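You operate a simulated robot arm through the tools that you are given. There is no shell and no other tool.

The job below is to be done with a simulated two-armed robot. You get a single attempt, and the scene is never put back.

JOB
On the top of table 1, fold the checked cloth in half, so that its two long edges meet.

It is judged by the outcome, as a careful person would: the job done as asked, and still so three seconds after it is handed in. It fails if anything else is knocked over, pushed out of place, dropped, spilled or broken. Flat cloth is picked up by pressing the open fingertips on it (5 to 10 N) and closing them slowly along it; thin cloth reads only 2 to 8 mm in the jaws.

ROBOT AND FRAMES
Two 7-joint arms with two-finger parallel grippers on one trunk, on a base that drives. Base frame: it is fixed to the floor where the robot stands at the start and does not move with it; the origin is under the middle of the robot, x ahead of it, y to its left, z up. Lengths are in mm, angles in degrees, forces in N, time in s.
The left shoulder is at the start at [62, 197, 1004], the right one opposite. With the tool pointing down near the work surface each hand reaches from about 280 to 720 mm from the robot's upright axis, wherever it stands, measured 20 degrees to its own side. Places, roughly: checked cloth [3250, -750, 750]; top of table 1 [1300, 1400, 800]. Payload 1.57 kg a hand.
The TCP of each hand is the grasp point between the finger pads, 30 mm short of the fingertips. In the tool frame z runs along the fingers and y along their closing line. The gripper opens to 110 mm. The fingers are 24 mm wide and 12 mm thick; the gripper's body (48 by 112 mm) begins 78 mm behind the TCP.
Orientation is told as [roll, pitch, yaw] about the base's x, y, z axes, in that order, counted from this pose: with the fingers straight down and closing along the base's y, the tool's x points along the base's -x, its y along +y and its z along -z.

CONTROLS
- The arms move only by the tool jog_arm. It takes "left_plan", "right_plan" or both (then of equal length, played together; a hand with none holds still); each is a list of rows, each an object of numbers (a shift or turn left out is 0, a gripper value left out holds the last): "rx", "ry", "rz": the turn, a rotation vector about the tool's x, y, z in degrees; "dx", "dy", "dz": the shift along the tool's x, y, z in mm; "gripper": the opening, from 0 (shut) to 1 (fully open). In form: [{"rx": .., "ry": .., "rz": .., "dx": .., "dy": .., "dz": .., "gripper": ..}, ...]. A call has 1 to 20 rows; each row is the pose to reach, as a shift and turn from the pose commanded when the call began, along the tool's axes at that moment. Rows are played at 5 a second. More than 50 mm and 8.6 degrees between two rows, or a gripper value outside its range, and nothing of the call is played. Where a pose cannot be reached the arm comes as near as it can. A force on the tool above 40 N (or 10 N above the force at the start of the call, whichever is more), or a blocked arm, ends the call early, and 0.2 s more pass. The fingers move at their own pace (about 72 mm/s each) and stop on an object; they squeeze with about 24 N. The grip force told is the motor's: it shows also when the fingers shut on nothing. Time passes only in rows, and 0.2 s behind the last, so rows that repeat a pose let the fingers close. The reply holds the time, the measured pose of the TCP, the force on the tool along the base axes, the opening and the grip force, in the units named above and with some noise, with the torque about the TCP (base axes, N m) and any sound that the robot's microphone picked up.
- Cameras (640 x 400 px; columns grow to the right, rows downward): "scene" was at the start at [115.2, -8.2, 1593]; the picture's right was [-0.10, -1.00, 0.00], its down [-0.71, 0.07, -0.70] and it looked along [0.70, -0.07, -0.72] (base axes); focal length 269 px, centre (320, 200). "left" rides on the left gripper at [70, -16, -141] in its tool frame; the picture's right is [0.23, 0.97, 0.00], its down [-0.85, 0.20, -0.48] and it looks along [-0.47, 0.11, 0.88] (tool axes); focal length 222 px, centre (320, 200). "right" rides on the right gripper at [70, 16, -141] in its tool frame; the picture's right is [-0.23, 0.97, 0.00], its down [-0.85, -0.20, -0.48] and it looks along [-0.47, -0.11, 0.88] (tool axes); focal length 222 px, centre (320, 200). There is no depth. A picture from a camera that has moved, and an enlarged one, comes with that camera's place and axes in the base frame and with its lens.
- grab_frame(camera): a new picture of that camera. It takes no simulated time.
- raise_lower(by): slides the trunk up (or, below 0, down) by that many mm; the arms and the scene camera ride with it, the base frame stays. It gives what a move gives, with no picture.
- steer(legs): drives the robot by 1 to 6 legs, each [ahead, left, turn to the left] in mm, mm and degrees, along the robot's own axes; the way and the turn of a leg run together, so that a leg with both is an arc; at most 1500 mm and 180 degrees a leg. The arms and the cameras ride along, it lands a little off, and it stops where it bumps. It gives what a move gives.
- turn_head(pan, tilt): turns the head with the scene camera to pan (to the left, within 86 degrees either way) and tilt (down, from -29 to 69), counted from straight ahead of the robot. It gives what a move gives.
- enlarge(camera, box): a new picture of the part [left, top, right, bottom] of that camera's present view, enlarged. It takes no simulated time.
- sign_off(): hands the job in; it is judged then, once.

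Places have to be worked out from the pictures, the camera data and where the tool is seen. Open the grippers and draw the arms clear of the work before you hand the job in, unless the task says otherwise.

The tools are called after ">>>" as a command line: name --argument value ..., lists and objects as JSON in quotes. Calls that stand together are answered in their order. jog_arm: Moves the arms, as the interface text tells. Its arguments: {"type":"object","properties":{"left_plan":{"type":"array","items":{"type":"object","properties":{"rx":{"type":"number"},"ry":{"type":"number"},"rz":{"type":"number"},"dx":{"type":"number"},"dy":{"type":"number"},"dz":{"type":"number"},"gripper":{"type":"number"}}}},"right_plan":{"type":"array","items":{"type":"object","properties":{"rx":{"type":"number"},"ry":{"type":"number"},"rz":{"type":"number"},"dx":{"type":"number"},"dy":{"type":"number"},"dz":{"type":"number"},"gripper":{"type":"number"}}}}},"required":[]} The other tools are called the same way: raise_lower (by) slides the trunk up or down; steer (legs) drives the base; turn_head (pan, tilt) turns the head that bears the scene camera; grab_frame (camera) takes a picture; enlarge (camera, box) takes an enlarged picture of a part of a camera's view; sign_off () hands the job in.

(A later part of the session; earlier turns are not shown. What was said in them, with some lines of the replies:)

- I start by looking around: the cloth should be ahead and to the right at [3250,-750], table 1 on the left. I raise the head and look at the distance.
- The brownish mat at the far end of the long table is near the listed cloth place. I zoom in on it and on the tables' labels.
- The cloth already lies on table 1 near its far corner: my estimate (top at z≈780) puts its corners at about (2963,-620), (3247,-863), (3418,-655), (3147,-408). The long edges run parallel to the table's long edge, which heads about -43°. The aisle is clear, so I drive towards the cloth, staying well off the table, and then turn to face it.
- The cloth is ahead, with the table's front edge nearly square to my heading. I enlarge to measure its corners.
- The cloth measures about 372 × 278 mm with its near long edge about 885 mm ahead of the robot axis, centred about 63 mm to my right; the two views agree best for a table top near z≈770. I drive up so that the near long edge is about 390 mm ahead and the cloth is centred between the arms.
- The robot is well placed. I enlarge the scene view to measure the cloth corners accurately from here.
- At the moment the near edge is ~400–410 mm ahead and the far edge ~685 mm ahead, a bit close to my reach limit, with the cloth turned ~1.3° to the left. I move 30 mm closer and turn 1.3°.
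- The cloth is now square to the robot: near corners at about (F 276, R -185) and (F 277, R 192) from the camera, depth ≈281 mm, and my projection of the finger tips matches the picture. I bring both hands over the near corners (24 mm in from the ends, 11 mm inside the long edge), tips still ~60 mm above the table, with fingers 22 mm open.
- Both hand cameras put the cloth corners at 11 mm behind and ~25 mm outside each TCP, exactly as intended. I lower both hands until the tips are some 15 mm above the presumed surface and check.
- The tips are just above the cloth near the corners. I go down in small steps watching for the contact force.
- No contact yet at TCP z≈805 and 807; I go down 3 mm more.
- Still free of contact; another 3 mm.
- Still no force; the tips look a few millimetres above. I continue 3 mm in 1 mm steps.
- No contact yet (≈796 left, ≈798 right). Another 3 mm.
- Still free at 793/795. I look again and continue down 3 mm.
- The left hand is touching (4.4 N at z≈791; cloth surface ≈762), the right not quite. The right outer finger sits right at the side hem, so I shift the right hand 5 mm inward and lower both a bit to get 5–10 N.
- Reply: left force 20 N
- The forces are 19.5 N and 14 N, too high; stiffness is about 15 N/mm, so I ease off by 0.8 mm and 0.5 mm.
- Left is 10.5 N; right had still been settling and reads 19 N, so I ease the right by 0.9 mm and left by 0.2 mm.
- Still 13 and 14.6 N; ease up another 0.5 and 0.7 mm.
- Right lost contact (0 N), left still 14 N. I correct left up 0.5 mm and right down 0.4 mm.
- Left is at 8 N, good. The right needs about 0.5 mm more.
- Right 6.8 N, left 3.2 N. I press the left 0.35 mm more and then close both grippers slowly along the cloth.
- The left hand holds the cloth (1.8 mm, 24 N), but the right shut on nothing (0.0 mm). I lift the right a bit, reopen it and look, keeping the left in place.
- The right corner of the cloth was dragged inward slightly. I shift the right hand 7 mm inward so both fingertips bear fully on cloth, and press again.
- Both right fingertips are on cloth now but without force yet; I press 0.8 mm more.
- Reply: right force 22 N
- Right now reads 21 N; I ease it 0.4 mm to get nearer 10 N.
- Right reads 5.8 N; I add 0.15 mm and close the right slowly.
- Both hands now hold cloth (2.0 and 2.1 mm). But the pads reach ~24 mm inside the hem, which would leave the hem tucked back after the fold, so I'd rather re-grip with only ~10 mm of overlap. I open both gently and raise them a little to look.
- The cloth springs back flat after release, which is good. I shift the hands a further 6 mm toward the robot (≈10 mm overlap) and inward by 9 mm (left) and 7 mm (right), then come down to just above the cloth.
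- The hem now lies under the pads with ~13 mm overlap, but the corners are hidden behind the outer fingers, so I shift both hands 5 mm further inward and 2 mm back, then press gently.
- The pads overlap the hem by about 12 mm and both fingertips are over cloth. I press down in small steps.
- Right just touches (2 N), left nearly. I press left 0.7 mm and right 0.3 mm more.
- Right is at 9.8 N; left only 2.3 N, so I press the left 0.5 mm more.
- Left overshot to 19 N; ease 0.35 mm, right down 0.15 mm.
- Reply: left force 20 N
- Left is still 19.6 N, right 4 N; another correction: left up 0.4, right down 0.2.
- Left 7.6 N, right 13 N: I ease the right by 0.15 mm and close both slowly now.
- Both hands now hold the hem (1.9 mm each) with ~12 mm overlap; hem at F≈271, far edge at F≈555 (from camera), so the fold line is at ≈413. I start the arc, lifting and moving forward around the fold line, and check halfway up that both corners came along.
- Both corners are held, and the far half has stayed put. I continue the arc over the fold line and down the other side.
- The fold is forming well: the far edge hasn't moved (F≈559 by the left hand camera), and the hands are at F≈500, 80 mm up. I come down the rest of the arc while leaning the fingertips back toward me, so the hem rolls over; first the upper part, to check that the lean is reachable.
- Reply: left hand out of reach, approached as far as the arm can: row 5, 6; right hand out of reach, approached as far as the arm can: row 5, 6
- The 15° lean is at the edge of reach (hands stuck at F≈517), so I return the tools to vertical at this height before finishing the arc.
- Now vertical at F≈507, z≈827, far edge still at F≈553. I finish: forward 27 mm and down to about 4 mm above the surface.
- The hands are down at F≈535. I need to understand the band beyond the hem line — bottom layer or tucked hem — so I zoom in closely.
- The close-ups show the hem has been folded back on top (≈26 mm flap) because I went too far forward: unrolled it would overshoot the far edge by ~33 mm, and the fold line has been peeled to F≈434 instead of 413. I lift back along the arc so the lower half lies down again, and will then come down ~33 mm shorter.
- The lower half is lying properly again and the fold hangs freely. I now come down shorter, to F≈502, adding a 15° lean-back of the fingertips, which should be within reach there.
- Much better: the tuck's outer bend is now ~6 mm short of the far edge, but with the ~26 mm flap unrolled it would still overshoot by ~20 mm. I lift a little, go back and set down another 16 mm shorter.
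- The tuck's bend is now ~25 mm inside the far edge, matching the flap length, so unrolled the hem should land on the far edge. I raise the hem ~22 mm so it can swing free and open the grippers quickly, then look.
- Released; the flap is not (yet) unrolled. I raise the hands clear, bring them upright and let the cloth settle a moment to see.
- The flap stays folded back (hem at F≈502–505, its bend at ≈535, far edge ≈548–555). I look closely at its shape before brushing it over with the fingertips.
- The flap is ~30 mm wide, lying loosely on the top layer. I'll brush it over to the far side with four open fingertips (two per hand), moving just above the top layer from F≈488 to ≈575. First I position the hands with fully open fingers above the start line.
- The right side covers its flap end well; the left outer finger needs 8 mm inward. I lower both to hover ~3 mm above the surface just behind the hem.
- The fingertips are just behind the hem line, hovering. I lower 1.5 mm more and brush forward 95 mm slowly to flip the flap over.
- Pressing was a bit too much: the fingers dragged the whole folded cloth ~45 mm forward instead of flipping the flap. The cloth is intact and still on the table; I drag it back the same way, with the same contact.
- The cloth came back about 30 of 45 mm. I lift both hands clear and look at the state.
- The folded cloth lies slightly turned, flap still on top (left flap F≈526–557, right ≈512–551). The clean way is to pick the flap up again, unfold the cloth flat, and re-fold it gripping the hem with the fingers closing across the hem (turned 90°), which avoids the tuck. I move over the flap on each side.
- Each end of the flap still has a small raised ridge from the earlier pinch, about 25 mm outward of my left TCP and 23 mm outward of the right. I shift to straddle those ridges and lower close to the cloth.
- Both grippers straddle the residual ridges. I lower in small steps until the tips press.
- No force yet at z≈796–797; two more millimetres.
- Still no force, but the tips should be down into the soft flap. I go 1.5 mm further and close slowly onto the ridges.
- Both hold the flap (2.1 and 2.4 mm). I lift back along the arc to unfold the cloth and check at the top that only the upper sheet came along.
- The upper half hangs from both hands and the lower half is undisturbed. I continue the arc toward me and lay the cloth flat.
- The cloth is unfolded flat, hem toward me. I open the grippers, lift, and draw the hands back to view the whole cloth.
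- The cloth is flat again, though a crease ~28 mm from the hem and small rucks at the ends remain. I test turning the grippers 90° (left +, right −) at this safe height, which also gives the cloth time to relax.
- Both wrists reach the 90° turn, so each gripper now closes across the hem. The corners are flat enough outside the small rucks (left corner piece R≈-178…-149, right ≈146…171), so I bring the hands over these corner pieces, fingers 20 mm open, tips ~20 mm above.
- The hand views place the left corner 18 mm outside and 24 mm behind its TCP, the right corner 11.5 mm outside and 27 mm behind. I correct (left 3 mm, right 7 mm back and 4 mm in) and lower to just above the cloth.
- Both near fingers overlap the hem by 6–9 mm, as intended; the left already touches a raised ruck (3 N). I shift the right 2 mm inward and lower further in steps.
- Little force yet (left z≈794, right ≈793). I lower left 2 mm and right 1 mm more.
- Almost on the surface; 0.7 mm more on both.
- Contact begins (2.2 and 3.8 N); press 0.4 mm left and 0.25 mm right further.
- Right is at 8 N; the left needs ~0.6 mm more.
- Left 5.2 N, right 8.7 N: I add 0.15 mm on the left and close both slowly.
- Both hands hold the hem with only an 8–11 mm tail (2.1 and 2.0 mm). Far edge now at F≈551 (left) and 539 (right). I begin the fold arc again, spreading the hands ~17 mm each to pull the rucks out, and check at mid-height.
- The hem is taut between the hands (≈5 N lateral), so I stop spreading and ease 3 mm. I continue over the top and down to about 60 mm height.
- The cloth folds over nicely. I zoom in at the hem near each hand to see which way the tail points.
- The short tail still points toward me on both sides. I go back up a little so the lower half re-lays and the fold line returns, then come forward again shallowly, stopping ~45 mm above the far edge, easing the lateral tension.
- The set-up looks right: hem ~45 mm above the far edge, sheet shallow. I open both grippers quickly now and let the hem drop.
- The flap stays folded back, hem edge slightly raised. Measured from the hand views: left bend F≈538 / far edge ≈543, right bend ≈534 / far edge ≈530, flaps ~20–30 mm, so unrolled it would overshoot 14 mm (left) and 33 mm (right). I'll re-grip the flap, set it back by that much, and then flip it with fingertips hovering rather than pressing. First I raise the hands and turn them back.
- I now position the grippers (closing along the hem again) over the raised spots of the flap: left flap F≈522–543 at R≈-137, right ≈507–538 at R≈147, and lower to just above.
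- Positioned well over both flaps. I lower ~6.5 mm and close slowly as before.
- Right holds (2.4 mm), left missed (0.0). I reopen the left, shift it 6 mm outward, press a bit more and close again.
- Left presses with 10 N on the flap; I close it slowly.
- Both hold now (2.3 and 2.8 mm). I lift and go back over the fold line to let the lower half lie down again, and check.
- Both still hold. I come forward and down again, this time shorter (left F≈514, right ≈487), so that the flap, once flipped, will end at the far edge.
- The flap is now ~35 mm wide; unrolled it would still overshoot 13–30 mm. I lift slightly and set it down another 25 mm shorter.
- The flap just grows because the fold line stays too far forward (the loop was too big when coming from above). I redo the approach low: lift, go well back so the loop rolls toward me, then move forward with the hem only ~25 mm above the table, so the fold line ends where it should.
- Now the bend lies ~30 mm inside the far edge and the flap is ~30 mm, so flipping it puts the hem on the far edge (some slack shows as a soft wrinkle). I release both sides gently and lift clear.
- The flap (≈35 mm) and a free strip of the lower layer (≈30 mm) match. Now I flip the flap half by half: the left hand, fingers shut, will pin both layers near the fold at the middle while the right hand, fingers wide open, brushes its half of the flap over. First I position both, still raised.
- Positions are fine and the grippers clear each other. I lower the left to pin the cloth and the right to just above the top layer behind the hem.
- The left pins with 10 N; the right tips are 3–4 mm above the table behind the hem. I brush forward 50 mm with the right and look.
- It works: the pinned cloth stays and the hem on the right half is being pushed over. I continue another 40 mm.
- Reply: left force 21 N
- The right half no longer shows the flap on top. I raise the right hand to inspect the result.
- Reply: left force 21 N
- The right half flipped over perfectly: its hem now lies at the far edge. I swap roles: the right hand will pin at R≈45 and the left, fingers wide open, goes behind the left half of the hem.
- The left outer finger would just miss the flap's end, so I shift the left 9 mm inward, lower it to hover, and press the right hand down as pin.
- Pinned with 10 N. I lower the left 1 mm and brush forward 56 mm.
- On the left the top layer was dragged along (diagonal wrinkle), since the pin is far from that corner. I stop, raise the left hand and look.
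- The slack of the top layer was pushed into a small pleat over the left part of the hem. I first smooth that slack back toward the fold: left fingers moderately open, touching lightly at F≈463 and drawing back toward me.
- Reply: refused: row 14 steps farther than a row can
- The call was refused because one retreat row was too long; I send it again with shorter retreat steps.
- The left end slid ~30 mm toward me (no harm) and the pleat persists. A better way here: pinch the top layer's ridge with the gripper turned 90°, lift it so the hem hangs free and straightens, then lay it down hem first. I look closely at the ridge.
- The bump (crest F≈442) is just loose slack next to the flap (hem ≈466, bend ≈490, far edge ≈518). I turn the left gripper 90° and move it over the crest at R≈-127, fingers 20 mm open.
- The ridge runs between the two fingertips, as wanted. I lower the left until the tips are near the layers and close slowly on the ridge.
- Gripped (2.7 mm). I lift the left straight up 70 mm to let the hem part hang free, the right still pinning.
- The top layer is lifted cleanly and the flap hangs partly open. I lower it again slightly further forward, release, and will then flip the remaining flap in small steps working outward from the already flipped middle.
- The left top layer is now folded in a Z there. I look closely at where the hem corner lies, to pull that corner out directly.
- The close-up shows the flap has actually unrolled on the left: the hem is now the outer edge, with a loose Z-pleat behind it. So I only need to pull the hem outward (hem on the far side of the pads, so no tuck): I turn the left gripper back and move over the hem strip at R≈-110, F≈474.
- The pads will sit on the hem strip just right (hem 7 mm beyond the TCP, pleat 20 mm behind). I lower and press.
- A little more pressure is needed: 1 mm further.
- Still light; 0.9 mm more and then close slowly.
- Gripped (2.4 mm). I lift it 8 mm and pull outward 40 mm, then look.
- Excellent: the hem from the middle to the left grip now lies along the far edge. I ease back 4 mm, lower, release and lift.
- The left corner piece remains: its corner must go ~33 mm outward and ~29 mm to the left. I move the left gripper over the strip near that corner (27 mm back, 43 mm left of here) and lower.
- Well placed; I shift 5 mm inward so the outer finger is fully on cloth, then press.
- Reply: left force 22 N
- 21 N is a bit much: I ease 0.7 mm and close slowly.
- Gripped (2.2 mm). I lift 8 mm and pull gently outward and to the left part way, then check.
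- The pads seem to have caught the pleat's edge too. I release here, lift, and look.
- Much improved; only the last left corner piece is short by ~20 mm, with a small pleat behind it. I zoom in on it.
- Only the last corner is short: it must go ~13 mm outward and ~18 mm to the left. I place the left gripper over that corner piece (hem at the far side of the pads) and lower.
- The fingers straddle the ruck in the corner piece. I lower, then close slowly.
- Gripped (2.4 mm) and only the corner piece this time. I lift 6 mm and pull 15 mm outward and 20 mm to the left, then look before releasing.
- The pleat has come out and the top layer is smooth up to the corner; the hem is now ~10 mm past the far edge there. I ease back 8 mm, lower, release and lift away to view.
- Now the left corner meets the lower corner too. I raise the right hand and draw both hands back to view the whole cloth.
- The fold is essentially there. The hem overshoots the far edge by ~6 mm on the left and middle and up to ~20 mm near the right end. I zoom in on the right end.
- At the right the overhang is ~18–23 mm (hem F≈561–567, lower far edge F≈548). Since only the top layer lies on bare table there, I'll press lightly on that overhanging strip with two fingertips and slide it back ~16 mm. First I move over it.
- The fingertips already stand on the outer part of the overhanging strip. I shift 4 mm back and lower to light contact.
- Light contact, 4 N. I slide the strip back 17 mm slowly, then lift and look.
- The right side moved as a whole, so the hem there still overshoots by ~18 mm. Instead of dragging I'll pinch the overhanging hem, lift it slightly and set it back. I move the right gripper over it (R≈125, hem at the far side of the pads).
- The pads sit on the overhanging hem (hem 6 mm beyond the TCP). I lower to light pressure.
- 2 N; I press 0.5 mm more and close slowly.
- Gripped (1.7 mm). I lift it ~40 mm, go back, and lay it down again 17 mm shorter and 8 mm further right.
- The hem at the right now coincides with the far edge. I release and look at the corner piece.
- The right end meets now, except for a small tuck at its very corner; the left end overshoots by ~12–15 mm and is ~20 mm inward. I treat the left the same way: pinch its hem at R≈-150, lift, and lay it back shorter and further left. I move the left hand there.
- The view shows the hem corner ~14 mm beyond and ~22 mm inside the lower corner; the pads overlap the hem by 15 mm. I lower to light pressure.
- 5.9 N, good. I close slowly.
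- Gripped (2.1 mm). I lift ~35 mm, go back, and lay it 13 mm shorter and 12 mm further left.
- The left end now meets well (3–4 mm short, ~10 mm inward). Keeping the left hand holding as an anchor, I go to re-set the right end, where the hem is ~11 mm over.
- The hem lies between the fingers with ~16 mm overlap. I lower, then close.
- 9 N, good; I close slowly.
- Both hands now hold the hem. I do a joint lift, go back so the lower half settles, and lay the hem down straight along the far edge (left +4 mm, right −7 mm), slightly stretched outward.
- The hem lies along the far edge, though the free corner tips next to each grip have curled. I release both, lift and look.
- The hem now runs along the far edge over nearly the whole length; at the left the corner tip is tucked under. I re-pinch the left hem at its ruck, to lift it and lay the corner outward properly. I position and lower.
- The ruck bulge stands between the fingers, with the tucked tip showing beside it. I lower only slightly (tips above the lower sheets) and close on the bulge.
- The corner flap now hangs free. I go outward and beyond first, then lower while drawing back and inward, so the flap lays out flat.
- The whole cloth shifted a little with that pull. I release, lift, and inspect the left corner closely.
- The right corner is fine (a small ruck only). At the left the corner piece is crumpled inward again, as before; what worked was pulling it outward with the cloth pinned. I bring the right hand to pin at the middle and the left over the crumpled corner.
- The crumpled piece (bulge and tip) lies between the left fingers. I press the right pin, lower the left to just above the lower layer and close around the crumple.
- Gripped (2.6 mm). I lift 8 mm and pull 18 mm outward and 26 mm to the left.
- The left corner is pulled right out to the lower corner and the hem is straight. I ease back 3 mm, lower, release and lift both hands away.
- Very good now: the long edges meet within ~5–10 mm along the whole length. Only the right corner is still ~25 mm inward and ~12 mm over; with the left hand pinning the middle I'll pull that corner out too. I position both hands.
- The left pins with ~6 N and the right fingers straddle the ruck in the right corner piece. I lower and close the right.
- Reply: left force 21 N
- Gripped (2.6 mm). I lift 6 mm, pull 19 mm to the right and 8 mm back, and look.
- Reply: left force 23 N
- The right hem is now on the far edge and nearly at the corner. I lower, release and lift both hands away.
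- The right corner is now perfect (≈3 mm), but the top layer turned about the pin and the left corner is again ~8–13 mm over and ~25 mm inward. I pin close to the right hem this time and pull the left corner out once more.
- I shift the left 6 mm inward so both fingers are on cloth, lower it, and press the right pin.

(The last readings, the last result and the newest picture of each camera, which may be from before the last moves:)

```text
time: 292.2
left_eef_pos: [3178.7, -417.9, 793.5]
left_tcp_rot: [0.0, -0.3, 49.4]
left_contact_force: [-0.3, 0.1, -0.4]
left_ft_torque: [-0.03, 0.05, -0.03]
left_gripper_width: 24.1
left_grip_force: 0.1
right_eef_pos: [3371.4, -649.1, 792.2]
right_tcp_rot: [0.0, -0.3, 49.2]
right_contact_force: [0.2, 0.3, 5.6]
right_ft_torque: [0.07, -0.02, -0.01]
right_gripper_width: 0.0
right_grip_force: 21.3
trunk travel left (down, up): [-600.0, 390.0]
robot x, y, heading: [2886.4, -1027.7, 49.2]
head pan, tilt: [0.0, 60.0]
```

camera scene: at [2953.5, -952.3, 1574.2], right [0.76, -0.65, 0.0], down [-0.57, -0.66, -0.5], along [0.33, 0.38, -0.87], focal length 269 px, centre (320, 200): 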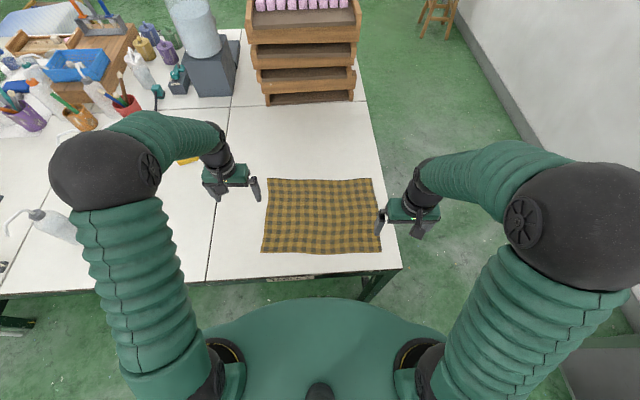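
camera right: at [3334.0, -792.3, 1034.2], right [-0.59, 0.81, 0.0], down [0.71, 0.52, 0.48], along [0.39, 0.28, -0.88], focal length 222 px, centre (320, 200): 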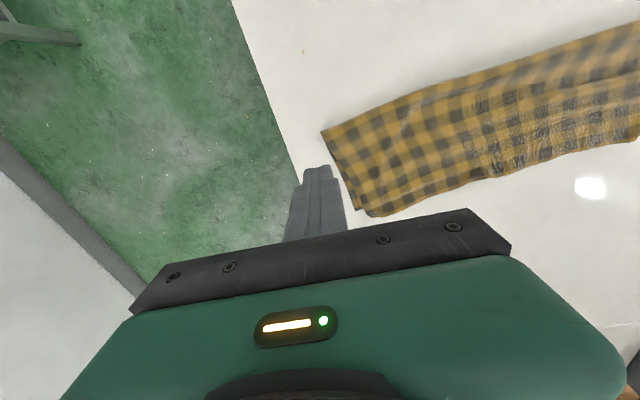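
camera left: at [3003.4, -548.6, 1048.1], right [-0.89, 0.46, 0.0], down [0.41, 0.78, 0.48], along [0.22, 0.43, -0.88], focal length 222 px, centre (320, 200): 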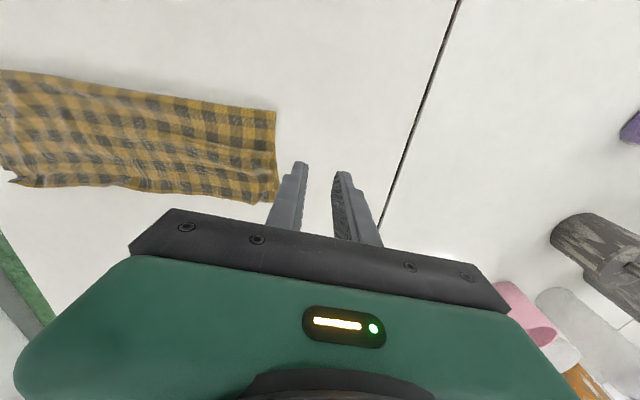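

Right pin 5.6 N; left needs ~1.2 mm more, then I close it slowly.

>>> jog_arm --left_plan '[{"dz": 0.6}, {"dz": 1.3}, {"dz": 1.3}, {"dz": 1.3, "gripper": 0.2}, {"dz": 1.3, "gripper": 0.18}, {"dz": 1.3, "gripper": 0.16}, {"dz": 1.3, "gripper": 0.14}, {"dz": 1.3, "gripper": 0.12}, {"dz": 1.3, "gripper": 0.1}, {"dz": 1.3, "gripper": 0.08}, {"dz": 1.3, "gripper": 0.06}, {"dz": 1.3, "gripper": 0.04}, {"dz": 1.3, "gripper": 0.02}, {"dz": 1.3, "gripper": 0.0}, {"dz": 1.3, "gripper": 0.0}, {"dz": 1.3, "gripper": 0.0}]' --right_plan '[{"dz": 0.3}, {"dz": 0.3}, {"dz": 0.3}, {"dz": 0.3}, {"dz": 0.3}, {"dz": 0.3}, {"dz": 0.3}, {"dz": 0.3}, {"dz": 0.3}, {"dz": 0.3}, {"dz": 0.3}, {"dz": 0.3}, {"dz": 0.3}, {"dz": 0.3}, {"dz": 0.3}, {"dz": 0.3}]'

>>> enlarge --camera "left" --box '[180, 60, 460, 235]'

```text
time: 295.6
left_eef_pos: [3177.8, -419.2, 792.7]
left_tcp_rot: [0.0, -0.3, 49.2]
left_contact_force: [0.4, -0.3, 3.0]
left_ft_torque: [-0.01, 0.02, 0.0]
left_gripper_width: 2.0
left_grip_force: 23.9
right_eef_pos: [3372.2, -649.5, 791.9]
right_tcp_rot: [0.0, -0.3, 49.2]
right_contact_force: [0.8, 1.4, 12.4]
right_ft_torque: [0.08, -0.05, -0.03]
right_gripper_width: 0.1
right_grip_force: 21.5
trunk travel left (down, up): [-600.0, 390.0]
robot x, y, heading: [2887.2, -1027.2, 49.2]
head pan, tilt: [0.0, 60.0]
```

```text
2.29 times, centred on (320, 148) of left
camera zoom: at [3143.4, -483.9, 932.5], right [-0.89, 0.47, 0.0], down [0.41, 0.78, 0.48], along [0.23, 0.43, -0.88], focal length 508 px, centre (320, 320)
```

zoom: 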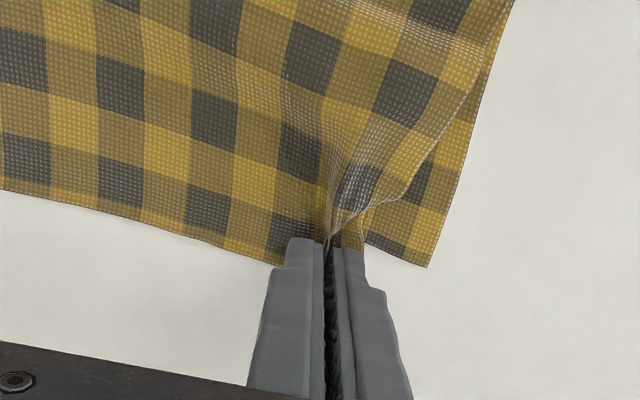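

Gripped (2.0 mm). I lift 6 mm, pull 18 mm to the left and 11 mm back, and look.

>>> jog_arm --left_plan '[{"dz": -6}, {"dx": 3, "dy": 5, "dz": -7}, {"dx": 6, "dy": 10, "dz": -7}, {"dx": 9, "dy": 14, "dz": -7}, {"dx": 11, "dy": 18, "dz": -7}, {"dx": 11, "dy": 18, "dz": -7}]'

>>> enlarge --camera "left" --box '[180, 60, 460, 235]'

>>> enlarge --camera "scene" --box '[240, 150, 400, 250]'

```text
time: 297.0
left_eef_pos: [3156.1, -415.0, 798.9]
left_tcp_rot: [0.0, -0.4, 49.1]
left_contact_force: [1.6, -2.5, 0.0]
left_ft_torque: [-0.05, -0.03, 0.02]
left_gripper_width: 2.0
left_grip_force: 23.5
right_eef_pos: [3371.3, -650.2, 791.8]
right_tcp_rot: [0.0, -0.3, 49.2]
right_contact_force: [-0.4, 3.3, 14.2]
right_ft_torque: [0.09, -0.02, 0.02]
right_gripper_width: 0.0
right_grip_force: 21.0
trunk travel left (down, up): [-600.0, 390.0]
robot x, y, heading: [2886.3, -1030.3, 49.4]
head pan, tilt: [0.0, 60.0]
```

```text
2.29 times, centred on (320, 148) of left
camera zoom: at [3123.1, -480.3, 939.5], right [-0.89, 0.47, 0.0], down [0.41, 0.78, 0.48], along [0.23, 0.43, -0.88], focal length 508 px, centre (320, 320)
```

zoom: 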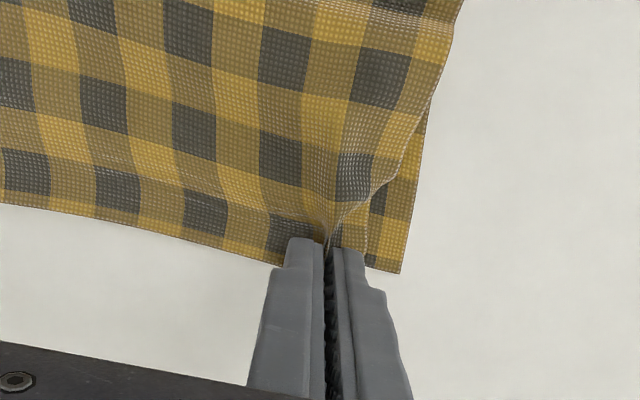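

```text
4.00 times, centred on (320, 200) of scene
camera zoom: at [2952.1, -954.2, 1574.5], right [0.76, -0.65, 0.0], down [-0.57, -0.66, -0.5], along [0.33, 0.38, -0.87], focal length 1076 px, centre (320, 200)
```

zoom: 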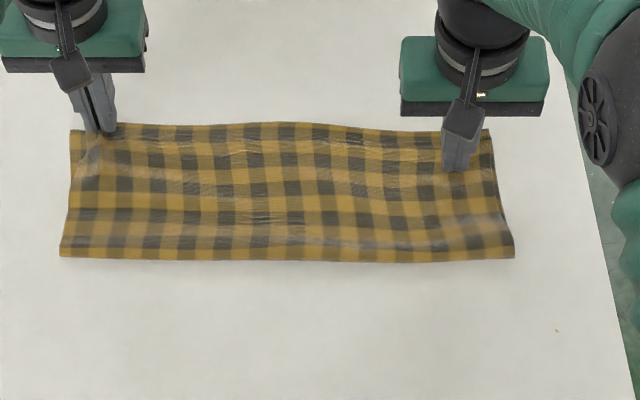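

Both ends now match well and the hem is nearly straight. I lower and release the left, then lift both hands straight up and away.

>>> jog_arm --left_plan '[{"dx": 2, "dz": 4}, {"dx": 2, "dz": 6.5}, {"dx": 2, "dz": 6.5, "gripper": 0.06}, {"dx": 2, "dz": 6.5, "gripper": 0.12}, {"dx": 2, "dz": 5, "gripper": 0.2}, {"dx": 2, "dz": -15}, {"dx": 2, "dz": -45}, {"dx": 2, "dz": -75}, {"dx": 20, "dy": 20, "dz": -95}, {"dx": 50, "dy": 45, "dz": -95}, {"dx": 80, "dy": 70, "dz": -95}, {"dx": 80, "dy": 70, "dz": -95}]' --right_plan '[{"dz": 0}, {"dz": 0}, {"dz": 0}, {"dz": 0}, {"dz": 0}, {"dz": -15}, {"dz": -45}, {"dz": -75}, {"dx": 20, "dy": -25, "dz": -95}, {"dx": 50, "dy": -60, "dz": -95}, {"dx": 80, "dy": -95, "dz": -95}, {"dx": 80, "dy": -110, "dz": -95}]'

>>> enlarge --camera "scene" --box '[240, 150, 400, 250]'

>>> enlarge --camera "scene" --box '[250, 170, 314, 210]'

>>> enlarge --camera "scene" --box '[310, 170, 374, 210]'

```text
time: 299.6
left_eef_pos: [3052.6, -431.3, 894.3]
left_tcp_rot: [0.0, -0.2, 49.2]
left_contact_force: [1.1, 0.9, -0.9]
left_ft_torque: [-0.03, 0.04, 0.02]
left_gripper_width: 21.8
left_grip_force: 0.0
right_eef_pos: [3401.0, -779.9, 886.4]
right_tcp_rot: [0.0, -0.2, 49.1]
right_contact_force: [0.8, 0.1, -0.5]
right_ft_torque: [-0.01, 0.0, 0.03]
right_gripper_width: 0.0
right_grip_force: 20.9
trunk travel left (down, up): [-600.0, 390.0]
robot x, y, heading: [2888.3, -1029.9, 49.3]
head pan, tilt: [0.0, 60.0]
```

```text
4.00 times, centred on (320, 200) of scene
camera zoom: at [2955.0, -952.8, 1574.2], right [0.76, -0.65, 0.0], down [-0.57, -0.66, -0.5], along [0.32, 0.38, -0.87], focal length 1076 px, centre (320, 200)
```

zoom: 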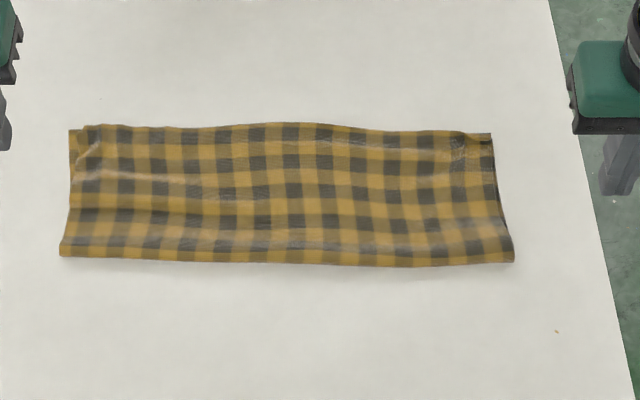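

```text
10.00 times, centred on (282, 190) of scene
camera zoom: at [2955.0, -952.8, 1574.2], right [0.76, -0.65, 0.0], down [-0.57, -0.66, -0.5], along [0.32, 0.38, -0.87], focal length 2691 px, centre (700, 300)
```

zoom: 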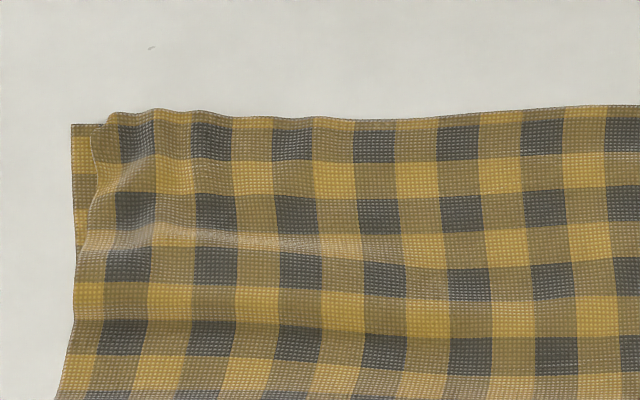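

```text
10.00 times, centred on (342, 190) of scene
camera zoom: at [2955.0, -952.8, 1574.2], right [0.76, -0.65, 0.0], down [-0.57, -0.66, -0.5], along [0.32, 0.38, -0.87], focal length 2691 px, centre (100, 300)
```

zoom: 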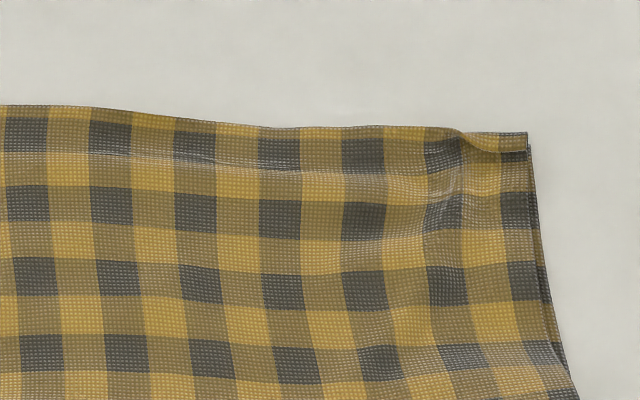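

The fold looks right: the long edges meet along the whole length (corners within ~3–8 mm). I open the grippers, raise and draw the arms back, then back the robot away from the table.

>>> jog_arm --left_plan '[{"dz": -20, "gripper": 0.6}, {"dz": -50, "gripper": 1.0}, {"dx": 20, "dz": -70}, {"dx": 50, "dz": -80}, {"dx": 80, "dz": -80}, {"dx": 80, "dz": -80}]' --right_plan '[{"dz": -20, "gripper": 0.6}, {"dz": -50, "gripper": 1.0}, {"dx": 20, "dz": -70}, {"dx": 50, "dz": -80}, {"dx": 60, "dz": -80}, {"dx": 60, "dz": -80}]'

>>> steer --legs '[[-350, 0, 0]]'

>>> turn_head --pan 0 --tilt 45

>>> grab_frame --camera "scene"

>>> enlarge --camera "scene" --box '[230, 130, 390, 230]'

```text
time: 301.0
left_eef_pos: [2997.1, -494.4, 971.3]
left_tcp_rot: [0.1, -0.2, 49.2]
left_contact_force: [0.6, -0.9, -0.7]
left_ft_torque: [0.02, 0.02, -0.03]
left_gripper_width: 110.0
left_grip_force: 0.0
right_eef_pos: [3362.0, -828.2, 964.4]
right_tcp_rot: [0.0, -0.1, 49.2]
right_contact_force: [-0.1, -0.8, -0.3]
right_ft_torque: [0.0, -0.03, 0.01]
right_gripper_width: 110.2
right_grip_force: 0.0
trunk travel left (down, up): [-600.0, 390.0]
robot x, y, heading: [2887.6, -1027.7, 49.3]
head pan, tilt: [0.0, 60.0]
```

```text
time: 303.2
left_eef_pos: [2773.9, -752.7, 971.0]
left_tcp_rot: [0.0, -0.1, 49.4]
left_contact_force: [-0.2, 0.2, -0.3]
left_ft_torque: [-0.01, 0.0, -0.03]
left_gripper_width: 110.3
left_grip_force: 0.1
right_eef_pos: [3139.3, -1083.5, 965.1]
right_tcp_rot: [0.1, -0.2, 49.3]
right_contact_force: [-0.7, 0.2, -0.5]
right_ft_torque: [0.01, 0.0, -0.01]
right_gripper_width: 109.8
right_grip_force: 0.1
trunk travel left (down, up): [-600.0, 390.0]
robot x, y, heading: [2664.5, -1284.5, 49.1]
head pan, tilt: [0.0, 60.0]
```

```text
time: 304.0
left_eef_pos: [2772.9, -755.0, 973.6]
left_tcp_rot: [0.1, -0.4, 49.2]
left_contact_force: [-0.3, 0.6, 0.7]
left_ft_torque: [0.04, -0.06, -0.03]
left_gripper_width: 110.1
left_grip_force: 0.0
right_eef_pos: [3139.1, -1085.3, 966.3]
right_tcp_rot: [0.0, -0.4, 49.3]
right_contact_force: [-0.8, 0.7, 0.3]
right_ft_torque: [-0.02, -0.01, 0.03]
right_gripper_width: 110.0
right_grip_force: 0.1
trunk travel left (down, up): [-600.0, 390.0]
robot x, y, heading: [2661.4, -1290.2, 49.5]
head pan, tilt: [0.0, 45.0]
```

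```text
taken
camera scene: at [2739.5, -1201.3, 1593.8], right [0.76, -0.65, 0.0], down [-0.46, -0.54, -0.71], along [0.46, 0.54, -0.71], focal length 269 px, centre (320, 200)
```

scene: 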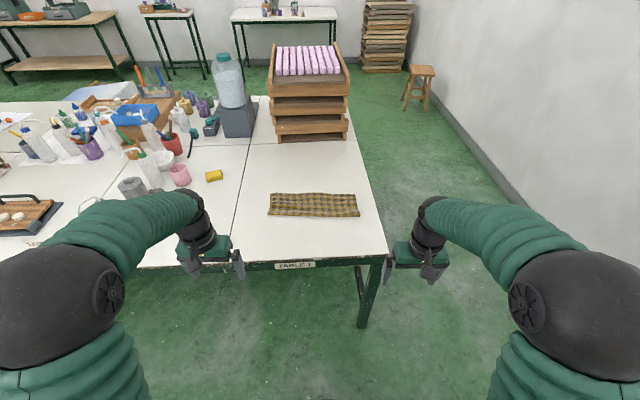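

```text
4.00 times, centred on (310, 180) of scene
camera zoom: at [2739.5, -1201.3, 1593.8], right [0.76, -0.65, 0.0], down [-0.46, -0.54, -0.71], along [0.46, 0.54, -0.71], focal length 1076 px, centre (360, 280)
```

zoom: 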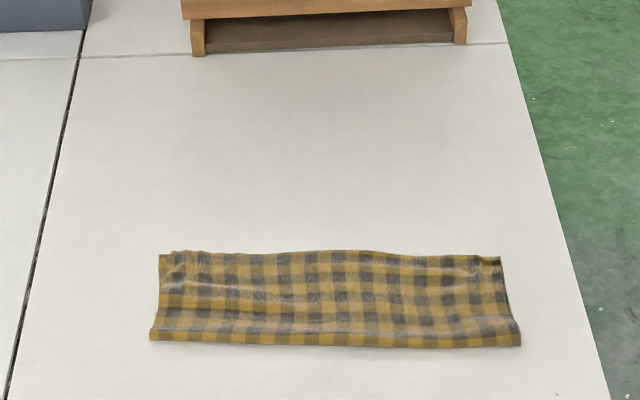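

The cloth lies folded in half on table 1 with its two long edges together. Nothing else on the table was disturbed, the grippers are open and the arms are well clear, so I hand the job in.

>>> sign_off

```text
The job is handed in.
```

The checked cloth is folded in half on table 1, with its near long edge brought over onto its far long edge, and the job is handed in.

- **Alignment:** In the last close-up the two long edges met within about 3–8 mm at the corners. In the middle the upper edge sat roughly 6–8 mm past the lower one.
- **Neatness:** The fold line isn't pressed flat, and small rucks remain in the upper edge near the corners where the fingers gripped it. The cloth also ended up slightly shifted from where it lay at the start.
- **How it went:** My first two attempts left the edge tucked under itself. I partly unfolded the cloth, re-gripped it and worked the edge out, which is why the job took about 300 seconds.
- **Surroundings:** The final view shows the other items on the table where they were. The grippers are open, the arms are drawn back, and the robot is parked about 350 mm away from the table.
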